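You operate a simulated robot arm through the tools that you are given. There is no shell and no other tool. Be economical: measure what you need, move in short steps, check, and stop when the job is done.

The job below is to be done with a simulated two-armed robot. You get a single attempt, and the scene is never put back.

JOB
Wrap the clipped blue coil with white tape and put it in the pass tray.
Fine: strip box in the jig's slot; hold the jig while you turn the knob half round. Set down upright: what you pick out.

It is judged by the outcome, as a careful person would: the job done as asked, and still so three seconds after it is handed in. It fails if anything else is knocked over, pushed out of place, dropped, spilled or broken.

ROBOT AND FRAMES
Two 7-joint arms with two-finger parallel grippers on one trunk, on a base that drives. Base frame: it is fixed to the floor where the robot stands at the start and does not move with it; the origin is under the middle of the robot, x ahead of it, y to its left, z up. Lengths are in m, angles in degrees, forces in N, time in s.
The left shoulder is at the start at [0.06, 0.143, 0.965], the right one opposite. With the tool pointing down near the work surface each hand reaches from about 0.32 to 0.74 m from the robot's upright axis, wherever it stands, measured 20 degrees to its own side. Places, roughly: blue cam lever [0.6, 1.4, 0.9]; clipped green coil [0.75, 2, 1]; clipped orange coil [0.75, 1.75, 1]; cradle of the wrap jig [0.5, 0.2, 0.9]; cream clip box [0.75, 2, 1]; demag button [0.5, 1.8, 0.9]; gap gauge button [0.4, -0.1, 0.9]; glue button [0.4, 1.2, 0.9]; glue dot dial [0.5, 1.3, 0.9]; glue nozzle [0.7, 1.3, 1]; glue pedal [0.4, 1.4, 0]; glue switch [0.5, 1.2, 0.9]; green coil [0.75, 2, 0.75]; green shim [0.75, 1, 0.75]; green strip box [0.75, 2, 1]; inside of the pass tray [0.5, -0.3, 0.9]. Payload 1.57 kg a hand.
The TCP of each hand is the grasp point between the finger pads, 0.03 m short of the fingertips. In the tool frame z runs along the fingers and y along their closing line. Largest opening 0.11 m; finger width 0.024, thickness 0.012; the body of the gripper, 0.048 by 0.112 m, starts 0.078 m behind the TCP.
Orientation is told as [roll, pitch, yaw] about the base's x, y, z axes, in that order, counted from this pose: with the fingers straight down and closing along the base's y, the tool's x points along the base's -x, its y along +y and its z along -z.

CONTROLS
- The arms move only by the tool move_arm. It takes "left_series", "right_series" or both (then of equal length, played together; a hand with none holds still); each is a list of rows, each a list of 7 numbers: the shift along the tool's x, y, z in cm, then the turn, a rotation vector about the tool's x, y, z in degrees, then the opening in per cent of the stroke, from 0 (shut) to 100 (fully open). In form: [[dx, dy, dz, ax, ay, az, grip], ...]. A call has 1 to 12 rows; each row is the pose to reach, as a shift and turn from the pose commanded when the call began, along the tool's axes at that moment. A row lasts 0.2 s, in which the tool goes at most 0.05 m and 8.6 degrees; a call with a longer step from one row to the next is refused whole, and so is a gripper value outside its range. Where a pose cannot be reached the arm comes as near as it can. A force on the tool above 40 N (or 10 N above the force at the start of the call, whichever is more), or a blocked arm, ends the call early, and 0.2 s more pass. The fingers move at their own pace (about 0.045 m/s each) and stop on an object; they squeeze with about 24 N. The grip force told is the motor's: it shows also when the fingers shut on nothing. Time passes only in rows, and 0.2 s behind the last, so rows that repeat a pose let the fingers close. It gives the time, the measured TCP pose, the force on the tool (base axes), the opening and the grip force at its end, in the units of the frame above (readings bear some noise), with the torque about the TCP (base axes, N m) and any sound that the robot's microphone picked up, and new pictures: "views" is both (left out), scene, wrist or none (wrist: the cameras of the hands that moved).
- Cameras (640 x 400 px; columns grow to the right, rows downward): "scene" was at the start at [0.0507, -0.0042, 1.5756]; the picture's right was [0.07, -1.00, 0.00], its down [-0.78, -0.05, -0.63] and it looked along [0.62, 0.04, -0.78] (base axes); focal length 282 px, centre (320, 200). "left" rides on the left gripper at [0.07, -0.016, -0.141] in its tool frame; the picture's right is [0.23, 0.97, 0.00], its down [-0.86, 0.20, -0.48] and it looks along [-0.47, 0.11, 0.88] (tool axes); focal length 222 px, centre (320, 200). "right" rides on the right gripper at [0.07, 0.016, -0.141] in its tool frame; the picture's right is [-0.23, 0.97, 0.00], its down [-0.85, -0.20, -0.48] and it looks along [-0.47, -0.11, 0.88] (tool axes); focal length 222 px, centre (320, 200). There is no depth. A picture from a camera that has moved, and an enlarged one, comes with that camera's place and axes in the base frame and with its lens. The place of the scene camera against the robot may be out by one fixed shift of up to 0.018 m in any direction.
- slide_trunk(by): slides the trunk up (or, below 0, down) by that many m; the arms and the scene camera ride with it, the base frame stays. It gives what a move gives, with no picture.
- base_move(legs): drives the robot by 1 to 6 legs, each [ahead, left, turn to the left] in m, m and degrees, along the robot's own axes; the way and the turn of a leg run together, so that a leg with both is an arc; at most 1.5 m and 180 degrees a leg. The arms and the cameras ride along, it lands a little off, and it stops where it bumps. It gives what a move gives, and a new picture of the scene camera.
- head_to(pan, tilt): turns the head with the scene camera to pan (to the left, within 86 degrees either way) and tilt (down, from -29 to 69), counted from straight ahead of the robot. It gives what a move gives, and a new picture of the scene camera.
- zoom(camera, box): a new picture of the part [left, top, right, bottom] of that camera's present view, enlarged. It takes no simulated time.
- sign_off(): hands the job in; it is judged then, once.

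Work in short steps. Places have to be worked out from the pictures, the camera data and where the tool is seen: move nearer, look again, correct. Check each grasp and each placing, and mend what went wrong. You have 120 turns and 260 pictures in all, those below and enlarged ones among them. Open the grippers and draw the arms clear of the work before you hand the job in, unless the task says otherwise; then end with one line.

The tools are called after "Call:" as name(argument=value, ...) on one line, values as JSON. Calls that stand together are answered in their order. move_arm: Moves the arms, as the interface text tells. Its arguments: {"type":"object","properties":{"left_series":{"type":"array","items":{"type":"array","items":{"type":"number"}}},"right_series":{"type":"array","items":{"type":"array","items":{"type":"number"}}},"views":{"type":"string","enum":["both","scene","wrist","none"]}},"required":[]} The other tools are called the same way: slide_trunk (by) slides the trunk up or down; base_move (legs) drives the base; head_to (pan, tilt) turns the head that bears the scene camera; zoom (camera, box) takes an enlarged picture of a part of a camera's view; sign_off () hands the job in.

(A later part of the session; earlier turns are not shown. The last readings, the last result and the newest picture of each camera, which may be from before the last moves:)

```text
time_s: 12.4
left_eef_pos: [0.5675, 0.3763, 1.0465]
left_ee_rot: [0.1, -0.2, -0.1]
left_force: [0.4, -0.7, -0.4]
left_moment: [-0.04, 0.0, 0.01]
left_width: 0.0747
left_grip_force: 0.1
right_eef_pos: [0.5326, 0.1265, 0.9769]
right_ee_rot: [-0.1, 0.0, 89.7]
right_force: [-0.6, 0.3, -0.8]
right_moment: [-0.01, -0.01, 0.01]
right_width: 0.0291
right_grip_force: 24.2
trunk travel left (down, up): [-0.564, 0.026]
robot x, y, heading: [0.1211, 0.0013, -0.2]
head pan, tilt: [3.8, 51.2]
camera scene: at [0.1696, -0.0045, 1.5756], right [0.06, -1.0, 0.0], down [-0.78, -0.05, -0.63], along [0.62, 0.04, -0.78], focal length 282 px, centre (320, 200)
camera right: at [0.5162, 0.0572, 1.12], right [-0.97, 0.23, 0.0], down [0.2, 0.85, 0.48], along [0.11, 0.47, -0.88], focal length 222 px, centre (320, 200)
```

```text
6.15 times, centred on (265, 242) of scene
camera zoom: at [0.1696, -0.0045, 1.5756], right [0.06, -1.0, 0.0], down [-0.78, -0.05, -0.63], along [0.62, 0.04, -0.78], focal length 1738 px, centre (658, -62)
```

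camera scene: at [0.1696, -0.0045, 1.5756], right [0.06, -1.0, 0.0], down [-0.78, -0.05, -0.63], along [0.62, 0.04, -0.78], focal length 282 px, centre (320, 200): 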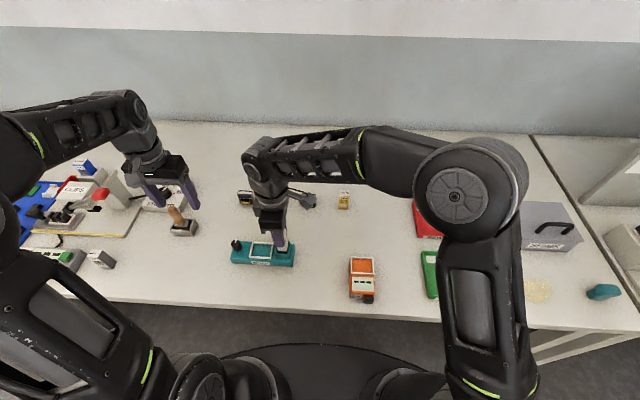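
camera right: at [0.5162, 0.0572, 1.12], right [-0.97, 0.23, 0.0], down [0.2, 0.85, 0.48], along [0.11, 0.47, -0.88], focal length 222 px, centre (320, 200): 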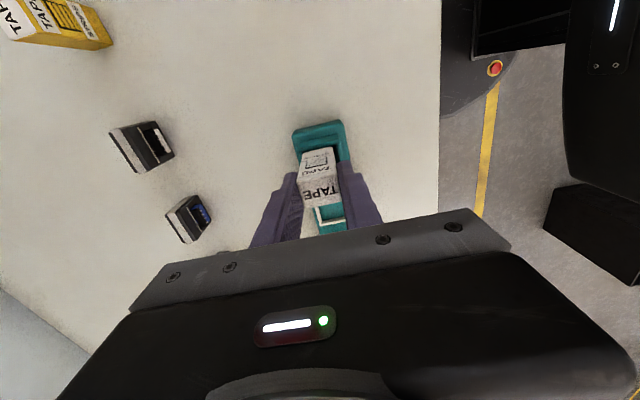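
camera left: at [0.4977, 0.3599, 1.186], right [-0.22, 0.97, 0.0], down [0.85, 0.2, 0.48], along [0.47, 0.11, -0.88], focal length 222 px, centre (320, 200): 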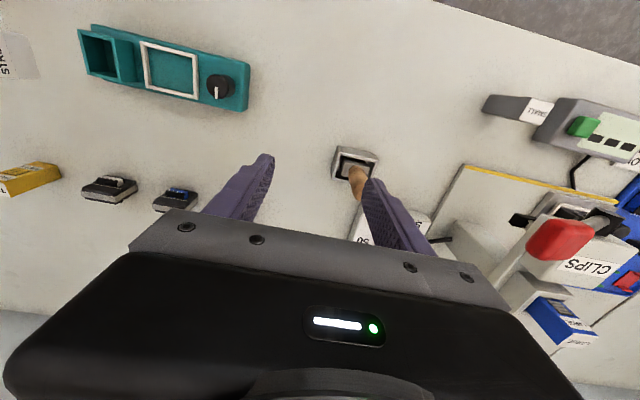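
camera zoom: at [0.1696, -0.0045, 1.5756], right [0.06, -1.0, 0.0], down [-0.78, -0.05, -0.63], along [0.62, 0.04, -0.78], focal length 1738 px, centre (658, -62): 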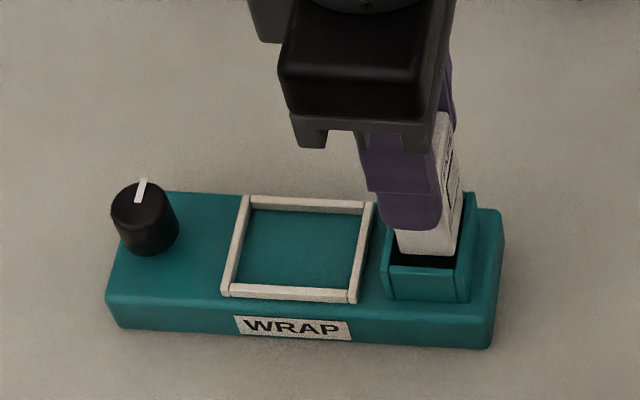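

Nearly aligned; I need finer looks at the gaps before inserting.

Call:
zoom(camera="right", box=[290, 110, 350, 170])

Call:
zoom(camera="left", box=[65, 20, 145, 100])

Call:
zoom(camera="scene", box=[265, 225, 305, 260])

```text
6.67 times, centred on (320, 140) of right
camera zoom: at [0.5162, 0.0572, 1.12], right [-0.97, 0.23, 0.0], down [0.2, 0.85, 0.48], along [0.11, 0.47, -0.88], focal length 1481 px, centre (320, 600)
```

zoom: 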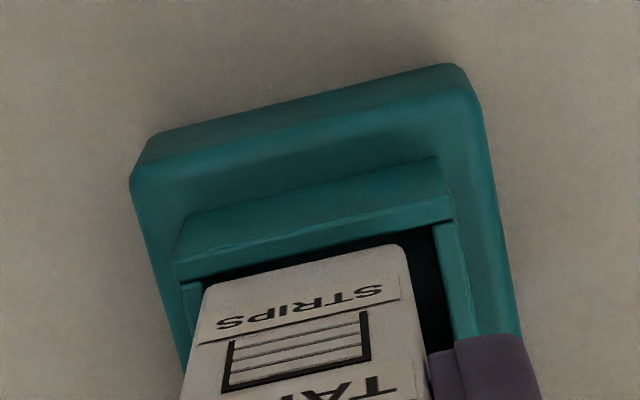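

```text
5.00 times, centred on (105, 60) of left
camera zoom: at [0.4976, 0.3594, 1.1862], right [-0.22, 0.97, 0.0], down [0.85, 0.2, 0.48], along [0.47, 0.11, -0.88], focal length 1111 px, centre (1395, 900)
```

zoom: 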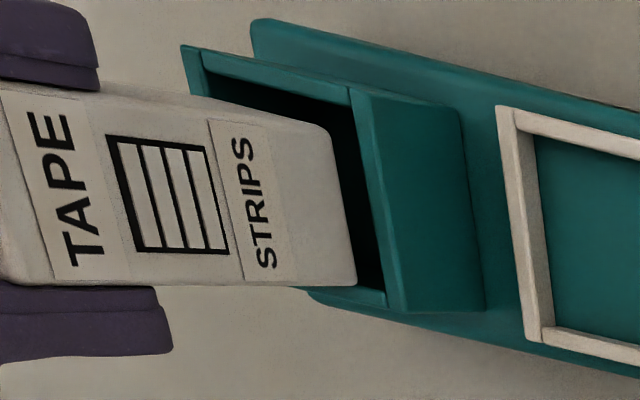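

```text
11.43 times, centred on (285, 242) of scene
camera zoom: at [0.1696, -0.0045, 1.5756], right [0.06, -1.0, 0.0], down [-0.78, -0.05, -0.63], along [0.62, 0.04, -0.78], focal length 3229 px, centre (720, -286)
```

zoom: 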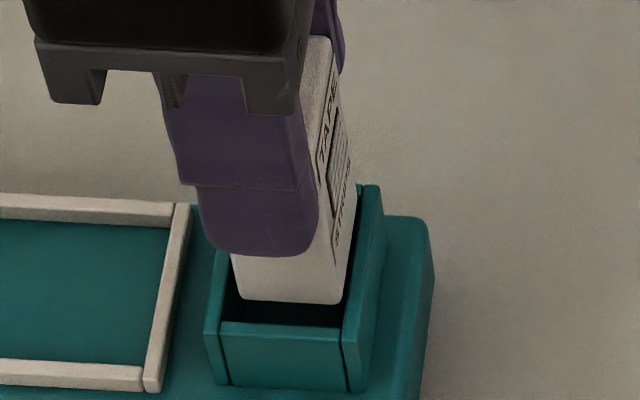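

Refined: y aligned (box centre 0.128, slot 0.1285); x needs about −1.6 mm. Shift and descend slowly.

Call:
move_arm(right_series=[[0, 0.16, 0, 0, 0, 0, 5], [0, 0.16, 0.4, 0, 0, 0, 5], [0, 0.16, 0.8, 0, 0, 0, 5], [0, 0.16, 1.2, 0, 0, 0, 5], [0, 0.16, 1.2, 0, 0, 0, 5]], views="wrist")

Call:
zoom(camera="right", box=[290, 110, 350, 170])

Call:
zoom(camera="left", box=[65, 20, 145, 100])

```text
time_s: 13.6
left_eef_pos: [0.5669, 0.3762, 1.0454]
left_ee_rot: [0.2, -0.3, -0.2]
left_force: [0.6, 0.8, 0.3]
left_moment: [-0.01, 0.0, -0.03]
left_width: 0.075
left_grip_force: 0.0
right_eef_pos: [0.5296, 0.1249, 0.9665]
right_ee_rot: [0.0, 0.1, 89.7]
right_force: [0.0, 1.3, -0.5]
right_moment: [0.11, -0.04, 0.03]
right_width: 0.0289
right_grip_force: 24.0
trunk travel left (down, up): [-0.564, 0.026]
robot x, y, heading: [0.1169, 0.0007, -0.2]
head pan, tilt: [3.8, 51.2]
camera right: at [0.5142, 0.0556, 1.1084], right [-0.97, 0.23, 0.0], down [0.2, 0.85, 0.48], along [0.11, 0.47, -0.88], focal length 222 px, centre (320, 200)
```

right: 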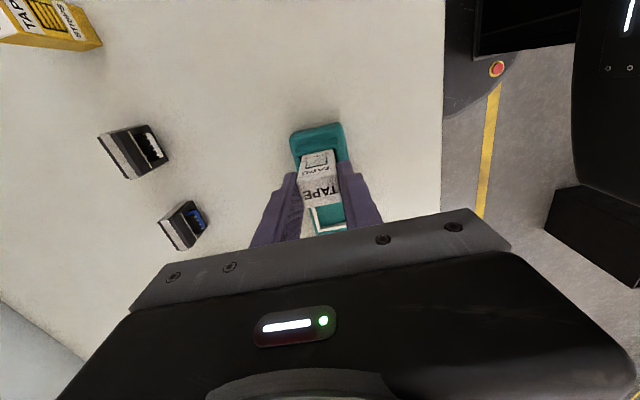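

```text
6.67 times, centred on (320, 140) of right
camera zoom: at [0.5142, 0.0556, 1.1084], right [-0.97, 0.23, 0.0], down [0.2, 0.85, 0.48], along [0.11, 0.47, -0.88], focal length 1481 px, centre (320, 600)
```

zoom: 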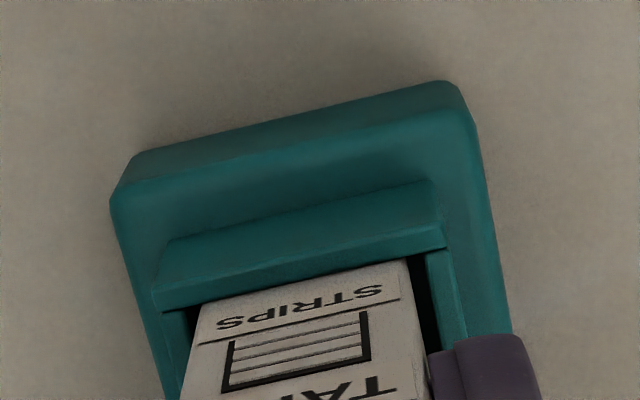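

```text
5.00 times, centred on (105, 60) of left
camera zoom: at [0.4976, 0.3596, 1.1862], right [-0.22, 0.97, 0.0], down [0.85, 0.2, 0.48], along [0.47, 0.11, -0.88], focal length 1111 px, centre (1395, 900)
```

zoom: 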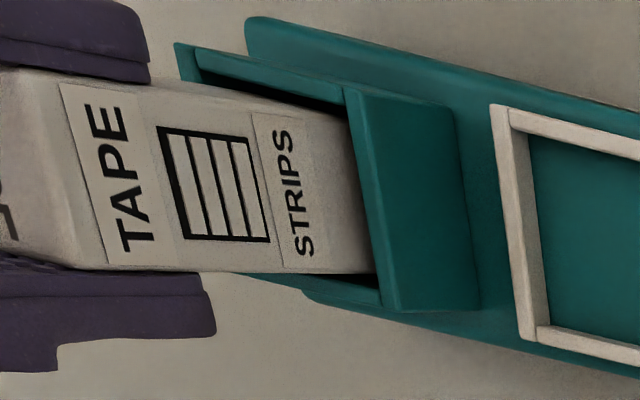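

The box has entered the slot. Continue down gently.

Call:
move_arm(right_series=[[0, 0, 0.4, 0, 0, 0, 5], [0, 0, 0.8, 0, 0, 0, 5], [0, 0, 1.2, 0, 0, 0, 5], [0, 0, 1.5, 0, 0, 0, 5], [0, 0, 1.5, 0, 0, 0, 5]], views="none")

Call:
zoom(camera="left", box=[65, 20, 265, 140])

```text
time_s: 14.8
left_eef_pos: [0.5664, 0.3755, 1.0459]
left_ee_rot: [0.1, -0.3, -0.2]
left_force: [-0.1, -0.3, 0.4]
left_moment: [0.0, 0.01, 0.01]
left_width: 0.075
left_grip_force: 0.0
right_eef_pos: [0.531, 0.1249, 0.9522]
right_ee_rot: [-0.1, 0.0, 89.8]
right_force: [0.2, -2.1, 8.7]
right_moment: [-0.12, 0.07, -0.02]
right_width: 0.0292
right_grip_force: 23.6
trunk travel left (down, up): [-0.564, 0.026]
robot x, y, heading: [0.1173, -0.0008, -0.3]
head pan, tilt: [3.8, 51.2]
```

```text
3.20 times, centred on (165, 80) of left
camera zoom: at [0.4972, 0.3591, 1.1866], right [-0.22, 0.97, 0.0], down [0.85, 0.2, 0.48], along [0.47, 0.11, -0.88], focal length 711 px, centre (816, 584)
```

zoom: 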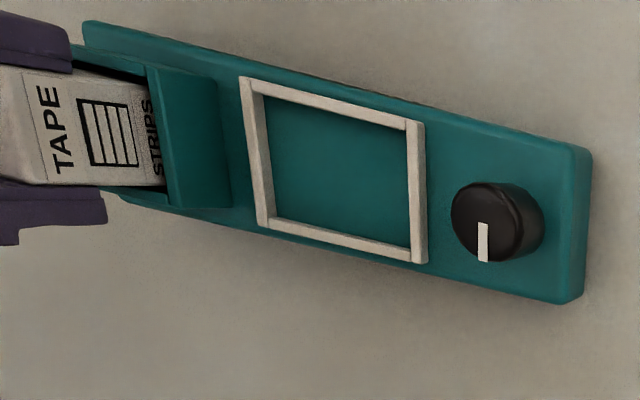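

8.7 N upward: contact. I'll press 3 mm more to confirm it is the floor.

Call:
move_arm(right_series=[[0, 0, 0.15, 0, 0, 0, 5], [0, 0, 0.3, 0, 0, 0, 5], [0, 0, 0.3, 0, 0, 0, 5]], views="none")

Call:
zoom(camera="left", box=[65, 20, 145, 100])

Call:
zoom(camera="right", box=[280, 110, 360, 210])

```text
time_s: 15.6
left_eef_pos: [0.5653, 0.376, 1.0462]
left_ee_rot: [0.1, -0.4, -0.2]
left_force: [-0.1, 0.5, -0.3]
left_moment: [0.01, -0.02, 0.0]
left_width: 0.0746
left_grip_force: 0.1
right_eef_pos: [0.5295, 0.1256, 0.949]
right_ee_rot: [-0.2, -0.1, 89.9]
right_force: [1.6, -0.1, 23.5]
right_moment: [-0.02, 0.01, 0.01]
right_width: 0.0296
right_grip_force: 24.0
trunk travel left (down, up): [-0.564, 0.026]
robot x, y, heading: [0.1162, -0.0012, -0.4]
head pan, tilt: [3.8, 51.2]
```

```text
5.00 times, centred on (105, 60) of left
camera zoom: at [0.4965, 0.359, 1.1869], right [-0.22, 0.97, 0.0], down [0.85, 0.2, 0.48], along [0.47, 0.11, -0.88], focal length 1111 px, centre (1395, 900)
```

zoom: 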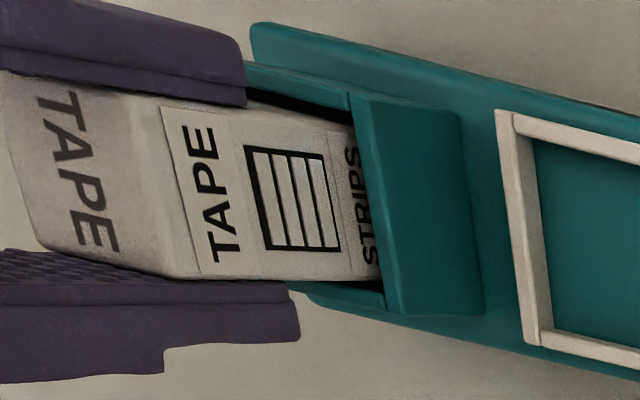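

```text
4.00 times, centred on (320, 160) of right
camera zoom: at [0.5139, 0.0559, 1.0914], right [-0.97, 0.23, 0.0], down [0.2, 0.85, 0.48], along [0.11, 0.47, -0.88], focal length 888 px, centre (320, 360)
```

zoom: 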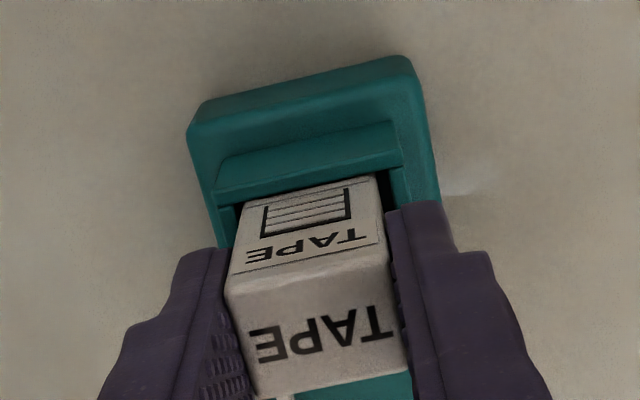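

Seated on the floor of the slot. Release, lift and draw the right hand back to its own side.

Call:
move_arm(right_series=[[0, 0, -0.3, 0, 0, 0, 20], [0, 0, -0.3, 0, 0, 0, 45], [0, 0, -0.3, 0, 0, 0, 45], [0, 0, -3, 0, 0, 0, 45], [0, 0, -7, 0, 0, 0, 45], [0, 0, -11, 0, 0, 0, 45], [4, 0, -12, 0, 0, 0, 45], [8, 0, -12, 0, 0, 0, 45], [12, 0, -12, 0, 0, 0, 45], [16, 0, -12, 0, 0, 0, 45], [20, 0, -12, 0, 0, 0, 45], [23, 0, -12, 0, 0, 0, 45]])

Call:
zoom(camera="scene", box=[220, 170, 330, 275])

```text
time_s: 18.2
left_eef_pos: [0.566, 0.3775, 1.0458]
left_ee_rot: [0.1, -0.3, -0.2]
left_force: [0.3, -0.6, 0.4]
left_moment: [-0.01, 0.0, -0.02]
left_width: 0.0747
left_grip_force: 0.1
right_eef_pos: [0.5296, -0.1053, 1.0679]
right_ee_rot: [0.0, 0.0, 89.9]
right_force: [0.5, -0.1, -0.3]
right_moment: [-0.02, 0.0, -0.03]
right_width: 0.0496
right_grip_force: 0.0
trunk travel left (down, up): [-0.564, 0.026]
robot x, y, heading: [0.1187, 0.0007, -0.3]
head pan, tilt: [3.8, 51.2]
camera scene: at [0.1693, -0.005, 1.5756], right [0.06, -1.0, 0.0], down [-0.78, -0.05, -0.63], along [0.62, 0.04, -0.78], focal length 282 px, centre (320, 200)
camera right: at [0.5135, -0.1752, 1.2106], right [-0.97, 0.23, 0.0], down [0.2, 0.85, 0.48], along [0.11, 0.47, -0.88], focal length 222 px, centre (320, 200)
```

scene: 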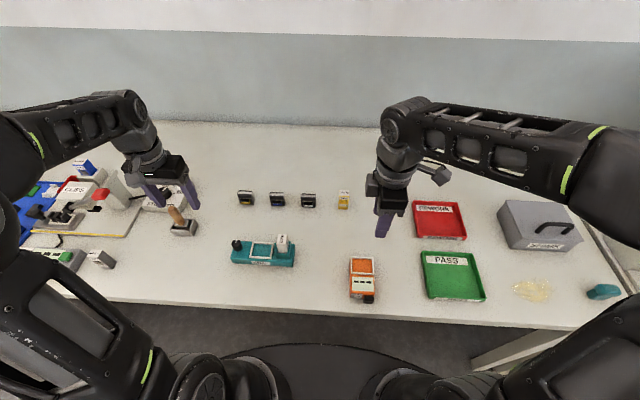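
right: 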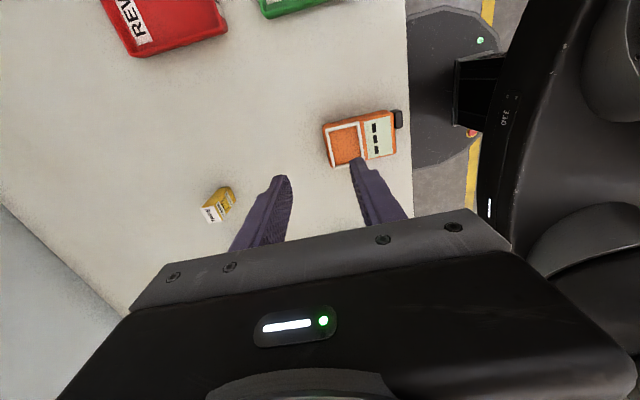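

```text
3.81 times, centred on (275, 222) of scene
camera zoom: at [0.1693, -0.005, 1.5756], right [0.06, -1.0, 0.0], down [-0.78, -0.05, -0.63], along [0.62, 0.04, -0.78], focal length 1076 px, centre (491, 114)
```

zoom: 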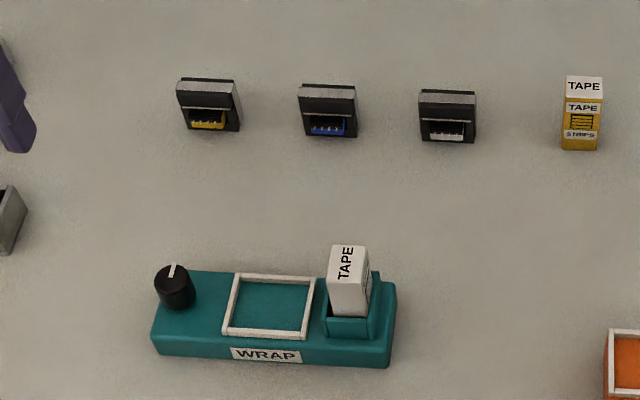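

The white box stands in the slot. Now the left hand back over the blue coil.

Call:
move_arm(left_series=[[-3, -4, 0, 0, 0, 0, 62], [-6, -8, 0, 0, 0, 0, 62], [-9, -12, 0, 0, 0, 0, 62], [-12, -16, 0, 0, 0, 0, 62], [-15.6, -19, 2, 0, 0, 0, 62], [-15.6, -20, 5, 0, 0, 0, 62], [-15.6, -20, 6, 0, 0, 0, 62]])

Call:
zoom(camera="left", box=[270, 130, 370, 192])

```text
refused: row 5 steps farther than a row can; nothing moved
```

```text
6.40 times, centred on (320, 161) of left
camera zoom: at [0.4973, 0.3591, 1.1864], right [-0.22, 0.97, 0.0], down [0.85, 0.2, 0.48], along [0.47, 0.11, -0.88], focal length 1422 px, centre (320, 450)
```

zoom: 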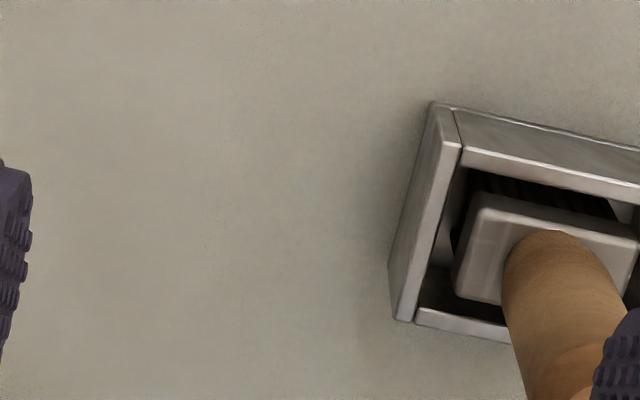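

Step too long; I split it finer and rise slightly first.

Call:
move_arm(left_series=[[0, -1, -2, 0, 0, 0, 62], [-3, -4, -2, 0, 0, 0, 62], [-6, -8, -2, 0, 0, 0, 62], [-9, -12, -2, 0, 0, 0, 62], [-12, -16, 0, 0, 0, 0, 62], [-14, -19, 2, 0, 0, 0, 62], [-15.6, -20, 5, 0, 0, 0, 62], [-15.6, -20, 6, 0, 0, 0, 62]])

Call:
zoom(camera="left", box=[270, 140, 370, 202])

```text
refused: row 5 steps farther than a row can; nothing moved
```

```text
6.40 times, centred on (320, 171) of left
camera zoom: at [0.4973, 0.3591, 1.1864], right [-0.22, 0.97, 0.0], down [0.85, 0.2, 0.48], along [0.47, 0.11, -0.88], focal length 1422 px, centre (320, 386)
```

zoom: 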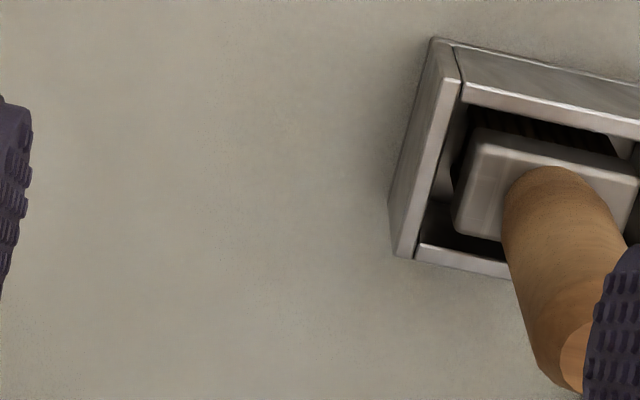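

Again sized wrongly; smaller steps, and no zoom until it has moved.

Call:
move_arm(left_series=[[0, -1, -2, 0, 0, 0, 62], [-2.5, -4, -2, 0, 0, 0, 62], [-5, -7.5, -2, 0, 0, 0, 62], [-7.5, -11, -2, 0, 0, 0, 62], [-10, -14, -1, 0, 0, 0, 62], [-12.5, -17, 0, 0, 0, 0, 62], [-14.5, -19, 2, 0, 0, 0, 62], [-15.6, -20, 4.5, 0, 0, 0, 62], [-15.6, -20, 6, 0, 0, 0, 62]])

```text
time_s: 20.2
left_eef_pos: [0.7239, 0.1741, 0.9835]
left_ee_rot: [0.0, -0.3, -0.2]
left_force: [0.1, -0.4, 0.0]
left_moment: [0.0, 0.0, 0.02]
left_width: 0.0682
left_grip_force: 0.0
right_eef_pos: [0.5301, -0.1055, 1.0686]
right_ee_rot: [0.1, -0.1, 89.8]
right_force: [-0.3, -0.3, -0.1]
right_moment: [0.02, -0.01, 0.04]
right_width: 0.0497
right_grip_force: 0.1
trunk travel left (down, up): [-0.564, 0.026]
robot x, y, heading: [0.1176, 0.0035, -0.3]
head pan, tilt: [3.8, 51.2]
camera scene: at [0.1696, -0.0045, 1.5756], right [0.06, -1.0, 0.0], down [-0.78, -0.05, -0.63], along [0.62, 0.04, -0.78], focal length 282 px, centre (320, 200)
camera left: at [0.6542, 0.1578, 1.124], right [-0.22, 0.97, 0.0], down [0.85, 0.2, 0.48], along [0.47, 0.11, -0.88], focal length 222 px, centre (320, 200)
```

scene: 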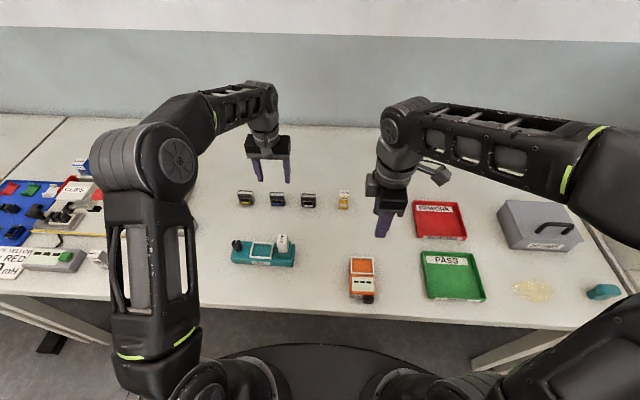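
left: 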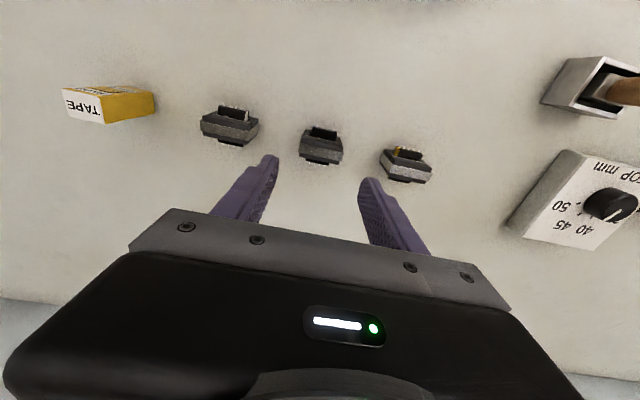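

Call:
zoom(camera="left", box=[280, 110, 360, 170])

```text
6.67 times, centred on (320, 140) of left
camera zoom: at [0.6542, 0.1578, 1.124], right [-0.22, 0.97, 0.0], down [0.85, 0.2, 0.48], along [0.47, 0.11, -0.88], focal length 1481 px, centre (320, 600)
```

zoom: 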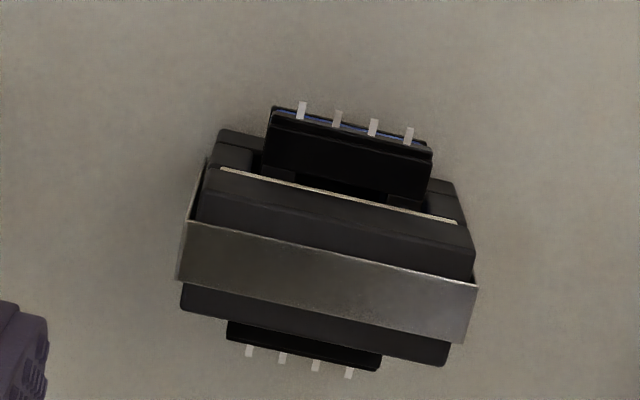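

The coil is a standing core with the clip strap centred at x≈0.719, y≈0.175. I'll descend a bit deeper (TCP 0.888), close harder, and hold longer.

Call:
move_arm(left_series=[[0.45, 0.05, 2.5, 0, 0, 0, 62], [0.45, 0.05, 5, 0, 0, 0, 62], [0.45, 0.05, 7.5, 0, 0, 0, 62], [0.45, 0.05, 9, 0, 0, 0, 62], [0.45, 0.05, 9.5, 0, 0, 0, 62], [0.45, 0.05, 9.5, 0, 0, 0, 0], [0.45, 0.05, 9.5, 0, 0, 0, 0], [0.45, 0.05, 9.5, 0, 0, 0, 0], [0.45, 0.05, 9.5, 0, 0, 0, 0], [0.45, 0.05, 9.5, 0, 0, 0, 0]], views="wrist")

Call:
zoom(camera="left", box=[260, 130, 380, 220])

```text
time_s: 22.4
left_eef_pos: [0.7185, 0.1752, 0.8902]
left_ee_rot: [0.0, -0.3, -0.2]
left_force: [-0.1, -0.2, 0.0]
left_moment: [-0.03, -0.02, -0.02]
left_width: 0.0437
left_grip_force: 23.7
right_eef_pos: [0.5302, -0.1043, 1.0672]
right_ee_rot: [0.1, 0.1, 89.8]
right_force: [-0.3, 0.3, 0.7]
right_moment: [0.03, 0.01, -0.01]
right_width: 0.0495
right_grip_force: 0.2
trunk travel left (down, up): [-0.564, 0.026]
robot x, y, heading: [0.1165, -0.0016, -0.4]
head pan, tilt: [3.8, 51.2]
camera left: at [0.6502, 0.1594, 1.0308], right [-0.22, 0.97, 0.0], down [0.85, 0.2, 0.48], along [0.47, 0.11, -0.88], focal length 222 px, centre (320, 200)
```

left: 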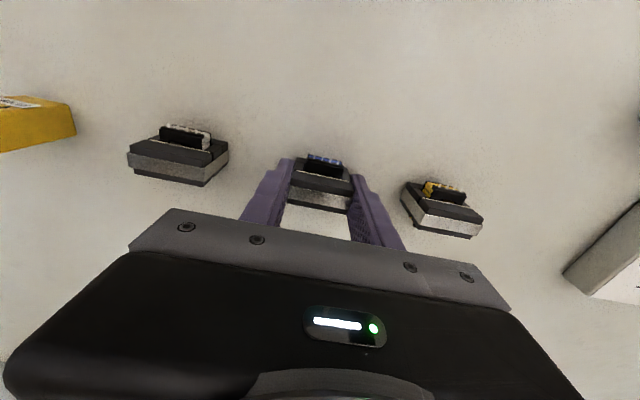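

```text
4.44 times, centred on (320, 175) of left
camera zoom: at [0.6502, 0.1594, 1.0308], right [-0.22, 0.97, 0.0], down [0.85, 0.2, 0.48], along [0.47, 0.11, -0.88], focal length 987 px, centre (320, 311)
```

zoom: 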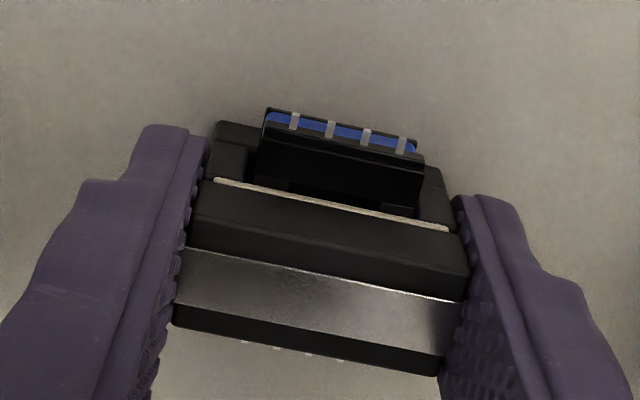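

Good even grasp at 0.0437. Lift slowly by 3 cm and check the grip.

Call:
move_arm(left_series=[[0, 0, -0.3, 0, 0, 0, 0], [0, 0, -0.8, 0, 0, 0, 0], [0, 0, -1.4, 0, 0, 0, 0], [0, 0, -2, 0, 0, 0, 0], [0, 0, -2.6, 0, 0, 0, 0], [0, 0, -3, 0, 0, 0, 0]], views="wrist")

Call:
zoom(camera="left", box=[260, 130, 380, 220])

```text
time_s: 23.8
left_eef_pos: [0.719, 0.177, 0.9192]
left_ee_rot: [0.1, -0.3, -0.2]
left_force: [-0.3, 0.7, -2.0]
left_moment: [0.03, 0.01, 0.06]
left_width: 0.0436
left_grip_force: 24.0
right_eef_pos: [0.5307, -0.1049, 1.0675]
right_ee_rot: [0.0, 0.0, 89.8]
right_force: [0.3, -0.3, -0.2]
right_moment: [0.0, 0.05, -0.01]
right_width: 0.0493
right_grip_force: 0.0
trunk travel left (down, up): [-0.564, 0.026]
robot x, y, heading: [0.124, 0.0016, 0.1]
head pan, tilt: [3.8, 51.2]
camera left: at [0.65, 0.1593, 1.0607], right [-0.22, 0.97, 0.0], down [0.85, 0.2, 0.48], along [0.47, 0.11, -0.88], focal length 222 px, centre (320, 200)
```

left: 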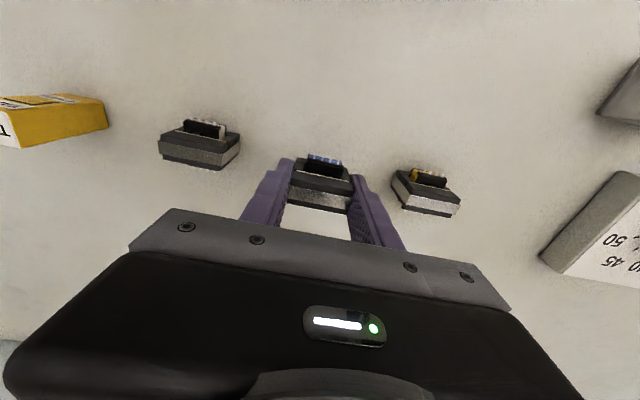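

```text
4.44 times, centred on (320, 175) of left
camera zoom: at [0.65, 0.1593, 1.0607], right [-0.22, 0.97, 0.0], down [0.85, 0.2, 0.48], along [0.47, 0.11, -0.88], focal length 987 px, centre (320, 311)
```

zoom: 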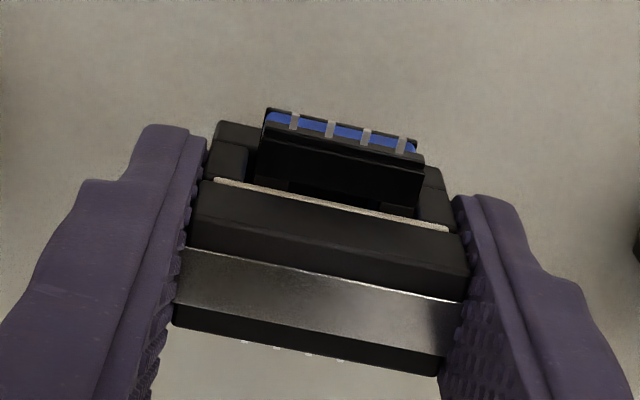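

Holding firmly. Lift and carry over the cradle, gently.

Call:
move_arm(left_series=[[0, 0, -1.5, 0, 0, 0, 0], [0, 0, -3, 0, 0, 0, 0], [1, 0, -5, 0, 0, 0, 0], [3, 0.2, -7, 0, 0, 0, 0], [5, 0.4, -8, 0, 0, 0, 0], [7.2, 0.6, -8, 0, 0, 0, 0], [9.5, 0.7, -8, 0, 0, 0, 0], [12, 0.8, -8, 0, 0, 0, 0], [14.5, 0.9, -8, 0, 0, 0, 0], [17, 1, -8, 0, 0, 0, 0], [18.5, 1.1, -8, 0, 0, 0, 0], [18.9, 1.1, -8, 0, 0, 0, 0]])

Call:
zoom(camera="left", box=[230, 90, 430, 220])

Call:
zoom(camera="scene", box=[220, 200, 310, 275])

```text
time_s: 26.4
left_eef_pos: [0.5289, 0.1869, 0.9973]
left_ee_rot: [0.1, -0.3, -0.2]
left_force: [1.0, -0.7, -2.7]
left_moment: [-0.04, -0.01, 0.01]
left_width: 0.0439
left_grip_force: 23.5
right_eef_pos: [0.5299, -0.1046, 1.0678]
right_ee_rot: [0.0, 0.0, 89.8]
right_force: [-0.1, -0.5, 0.8]
right_moment: [-0.01, -0.01, 0.03]
right_width: 0.0493
right_grip_force: 0.1
trunk travel left (down, up): [-0.564, 0.026]
robot x, y, heading: [0.1185, 0.0016, -0.1]
head pan, tilt: [3.8, 51.2]
camera scene: at [0.1696, -0.0046, 1.5756], right [0.06, -1.0, 0.0], down [-0.78, -0.05, -0.63], along [0.62, 0.04, -0.78], focal length 282 px, centre (320, 200)
camera left: at [0.4596, 0.1706, 1.139], right [-0.22, 0.97, 0.0], down [0.85, 0.2, 0.48], along [0.47, 0.11, -0.88], focal length 222 px, centre (320, 200)
```

scene: 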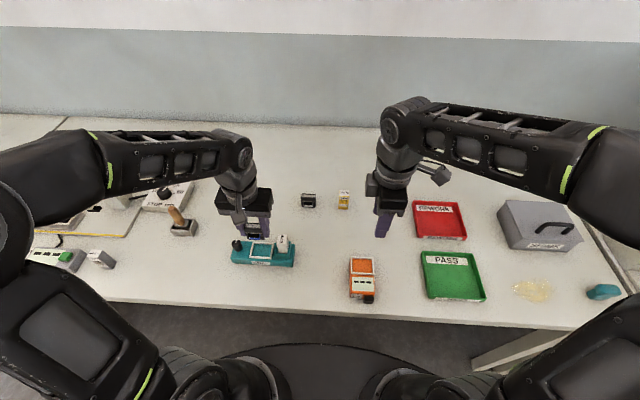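
left: 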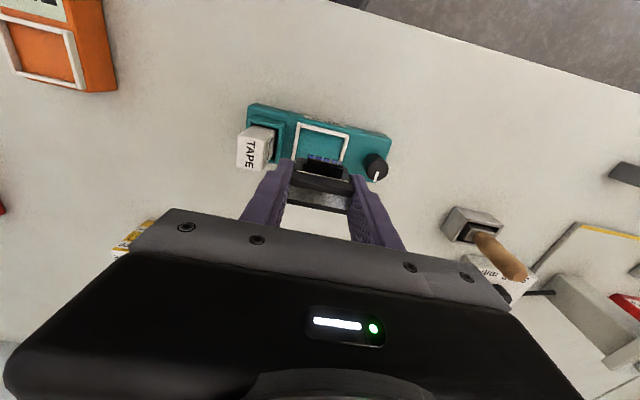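

```text
3.08 times, centred on (330, 155) of left
camera zoom: at [0.4596, 0.1706, 1.139], right [-0.22, 0.97, 0.0], down [0.85, 0.2, 0.48], along [0.47, 0.11, -0.88], focal length 684 px, centre (289, 338)
```

zoom: 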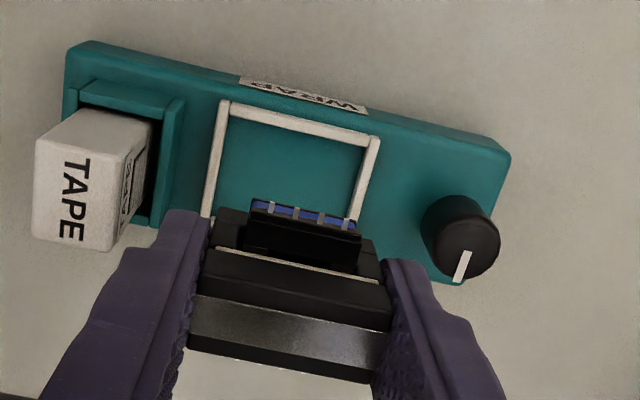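

```text
5.33 times, centred on (265, 238) of scene
camera zoom: at [0.1696, -0.0046, 1.5756], right [0.06, -1.0, 0.0], down [-0.78, -0.05, -0.63], along [0.62, 0.04, -0.78], focal length 1507 px, centre (613, 0)
```

zoom: 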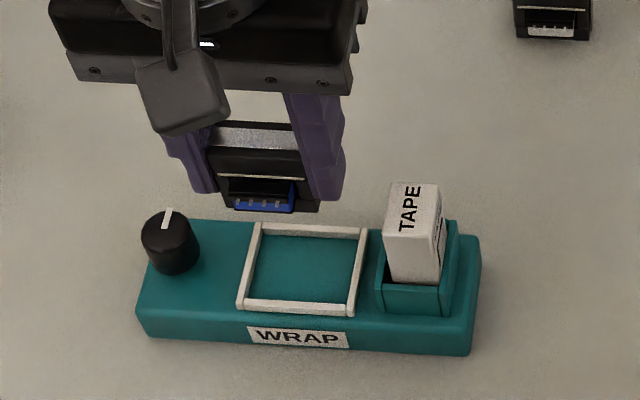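

Cradle centre ≈(0.531,0.1875); the TCP is at (0.529,0.187). Correct 2 mm and lower to just above the cradle for a look.

Call:
move_arm(left_series=[[-0.1, 0.05, 1.5, 0, 0, 0, 0], [-0.2, 0.05, 3.5, 0, 0, 0, 0], [-0.2, 0.05, 5.5, 0, 0, 0, 0], [-0.2, 0.05, 6.7, 0, 0, 0, 0], [-0.2, 0.05, 6.7, 0, 0, 0, 0]])

Call:
zoom(camera="left", box=[250, 110, 400, 210])

Call:
zoom(camera="scene", box=[230, 215, 300, 270])

Call:
zoom(camera="right", box=[240, 120, 400, 230])

```text
time_s: 27.6
left_eef_pos: [0.532, 0.188, 0.93]
left_ee_rot: [0.1, -0.2, -0.2]
left_force: [0.0, 0.2, -2.2]
left_moment: [0.03, 0.01, -0.01]
left_width: 0.0438
left_grip_force: 23.5
right_eef_pos: [0.5304, -0.1051, 1.0676]
right_ee_rot: [0.0, -0.1, 89.9]
right_force: [0.1, 0.4, -0.1]
right_moment: [-0.01, -0.02, 0.01]
right_width: 0.0496
right_grip_force: 0.0
trunk travel left (down, up): [-0.564, 0.026]
robot x, y, heading: [0.1214, 0.0015, -0.1]
head pan, tilt: [3.8, 51.2]
camera scene: at [0.1696, -0.0045, 1.5756], right [0.06, -1.0, 0.0], down [-0.78, -0.05, -0.63], along [0.62, 0.04, -0.78], focal length 282 px, centre (320, 200)
camera left: at [0.4625, 0.1715, 1.0714], right [-0.22, 0.97, 0.0], down [0.85, 0.2, 0.48], along [0.47, 0.11, -0.88], focal length 222 px, centre (320, 200)
```

scene: 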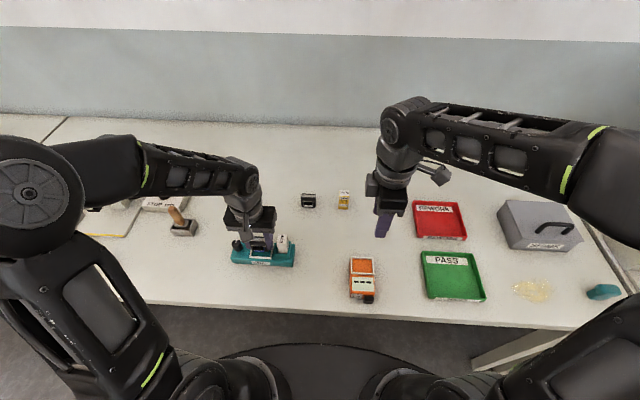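
left: 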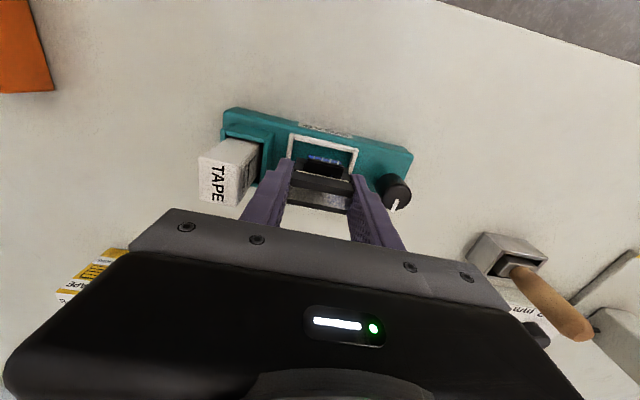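

```text
4.00 times, centred on (325, 160) of left
camera zoom: at [0.4625, 0.1715, 1.0714], right [-0.22, 0.97, 0.0], down [0.85, 0.2, 0.48], along [0.47, 0.11, -0.88], focal length 888 px, centre (300, 360)
```

zoom: 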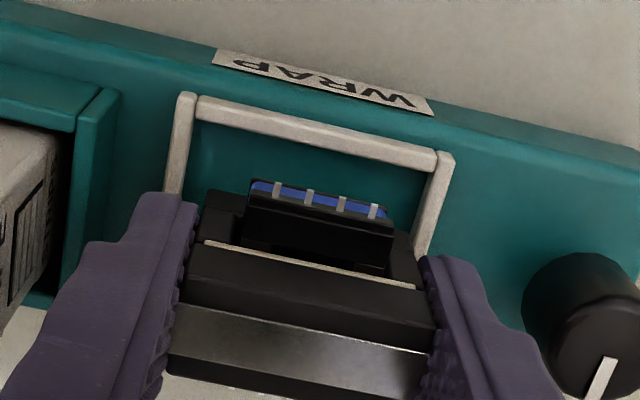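

```text
7.27 times, centred on (265, 242) of scene
camera zoom: at [0.1696, -0.0045, 1.5756], right [0.06, -1.0, 0.0], down [-0.78, -0.05, -0.63], along [0.62, 0.04, -0.78], focal length 2055 px, centre (720, -109)
```

zoom: 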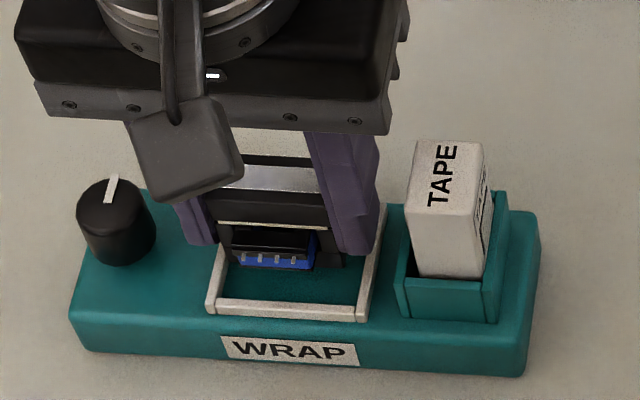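

```text
3.64 times, centred on (320, 175) of right
camera zoom: at [0.5137, -0.1745, 1.2105], right [-0.97, 0.23, 0.0], down [0.2, 0.85, 0.48], along [0.11, 0.47, -0.88], focal length 808 px, centre (320, 291)
```

zoom: 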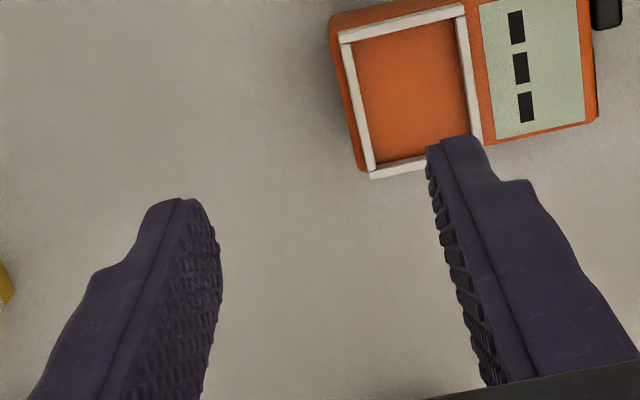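

Well centred over the cradle. Descend to contact.

Call:
move_arm(left_series=[[0.1, 0, 0.4, 0, 0, 0, 0], [0.1, 0, 0.8, 0, 0, 0, 0], [0.1, 0, 1.1, 0, 0, 0, 0], [0.1, 0, 1.3, 0, 0, 0, 0], [0.1, 0, 1.3, 0, 0, 0, 0]], views="none")

Call:
zoom(camera="scene", box=[230, 215, 300, 270])

Call:
zoom(camera="left", box=[250, 110, 400, 210])

```text
time_s: 28.8
left_eef_pos: [0.5312, 0.1876, 0.9189]
left_ee_rot: [0.1, -0.4, -0.1]
left_force: [-0.1, 1.4, 13.5]
left_moment: [-0.07, 0.1, -0.02]
left_width: 0.0439
left_grip_force: 23.9
right_eef_pos: [0.5292, -0.1059, 1.0679]
right_ee_rot: [0.0, 0.0, 89.8]
right_force: [0.0, 0.7, 0.5]
right_moment: [-0.03, -0.01, -0.01]
right_width: 0.0496
right_grip_force: 0.0
trunk travel left (down, up): [-0.564, 0.026]
robot x, y, heading: [0.1208, 0.0016, -0.3]
head pan, tilt: [3.8, 51.2]
```

```text
7.27 times, centred on (265, 242) of scene
camera zoom: at [0.1686, -0.0048, 1.5759], right [0.06, -1.0, 0.0], down [-0.78, -0.05, -0.63], along [0.63, 0.04, -0.78], focal length 2055 px, centre (720, -109)
```

zoom: 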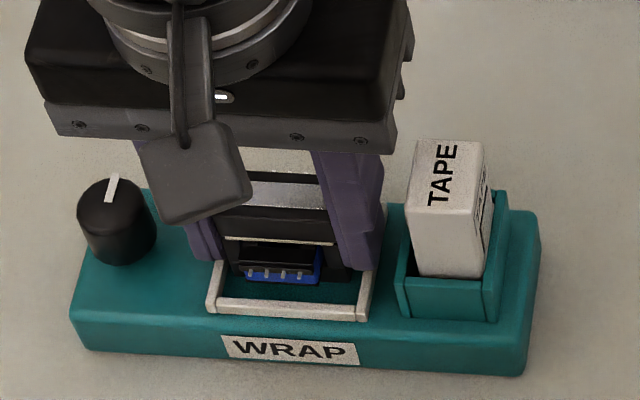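

```text
4.00 times, centred on (325, 160) of left
camera zoom: at [0.4616, 0.1711, 1.0604], right [-0.22, 0.97, 0.0], down [0.85, 0.2, 0.49], along [0.47, 0.11, -0.87], focal length 888 px, centre (300, 360)
```

zoom: 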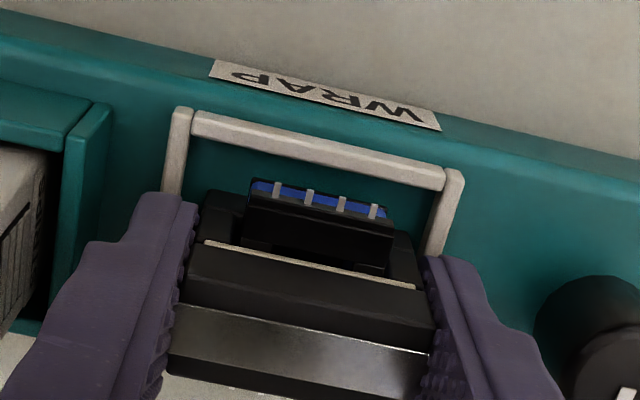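

The coil rests on the cradle floor (13.5 N). Release with a small opening (the slot wall is close), then lift.

Call:
move_arm(left_series=[[0, 0, -0.1, 0, 0, 0, 46], [0, 0, -0.1, 0, 0, 0, 47], [0, 0, -0.1, 0, 0, 0, 47], [0, 0, -1, 0, 0, 0, 47], [0, 0, -2.5, 0, 0, 0, 47], [0, 0, -5, 0, 0, 0, 47], [0, 0, -8, 0, 0, 0, 47], [0, 0, -9, 0, 0, 0, 47]])

Call:
zoom(camera="left", box=[220, 80, 420, 210])

```text
time_s: 30.6
left_eef_pos: [0.53, 0.1878, 1.0086]
left_ee_rot: [0.2, -0.4, -0.2]
left_force: [0.4, 0.6, -0.4]
left_moment: [-0.02, 0.02, 0.0]
left_width: 0.0517
left_grip_force: 0.0
right_eef_pos: [0.5293, -0.1056, 1.0688]
right_ee_rot: [0.0, 0.0, 89.7]
right_force: [0.9, -0.1, 0.8]
right_moment: [0.03, 0.03, 0.0]
right_width: 0.0495
right_grip_force: 0.0
trunk travel left (down, up): [-0.564, 0.026]
robot x, y, heading: [0.1219, 0.0004, -0.4]
head pan, tilt: [3.8, 51.2]
camera scene: at [0.1696, -0.0046, 1.5756], right [0.06, -1.0, 0.0], down [-0.78, -0.05, -0.63], along [0.62, 0.04, -0.78], focal length 282 px, centre (320, 200)
camera left: at [0.4613, 0.1707, 1.1489], right [-0.22, 0.97, 0.0], down [0.85, 0.2, 0.48], along [0.47, 0.11, -0.88], focal length 222 px, centre (320, 200)
```

scene: 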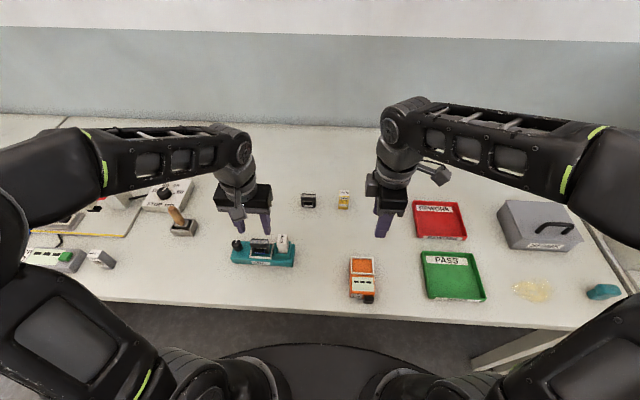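
left: 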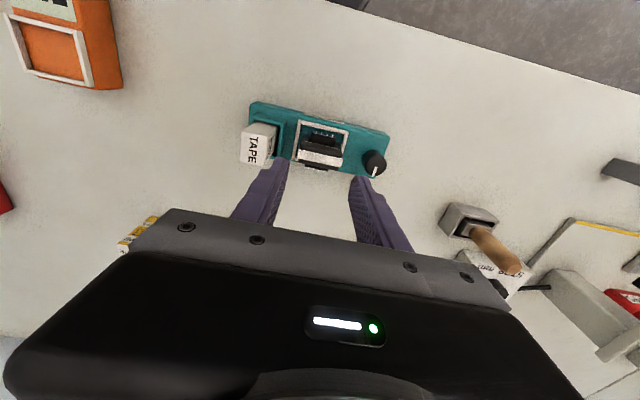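

```text
3.08 times, centred on (320, 145) of left
camera zoom: at [0.4613, 0.1707, 1.1489], right [-0.22, 0.97, 0.0], down [0.85, 0.2, 0.48], along [0.47, 0.11, -0.88], focal length 684 px, centre (320, 369)
```

zoom: 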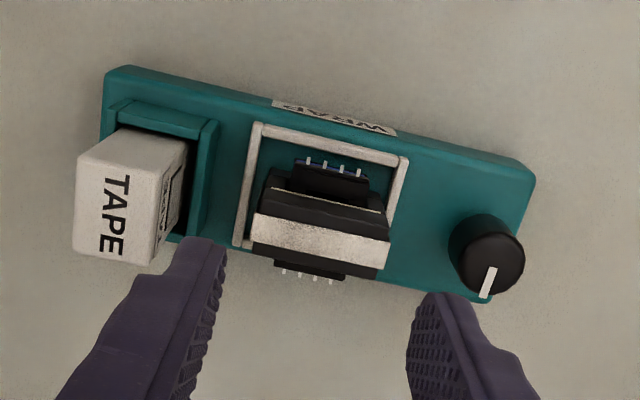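

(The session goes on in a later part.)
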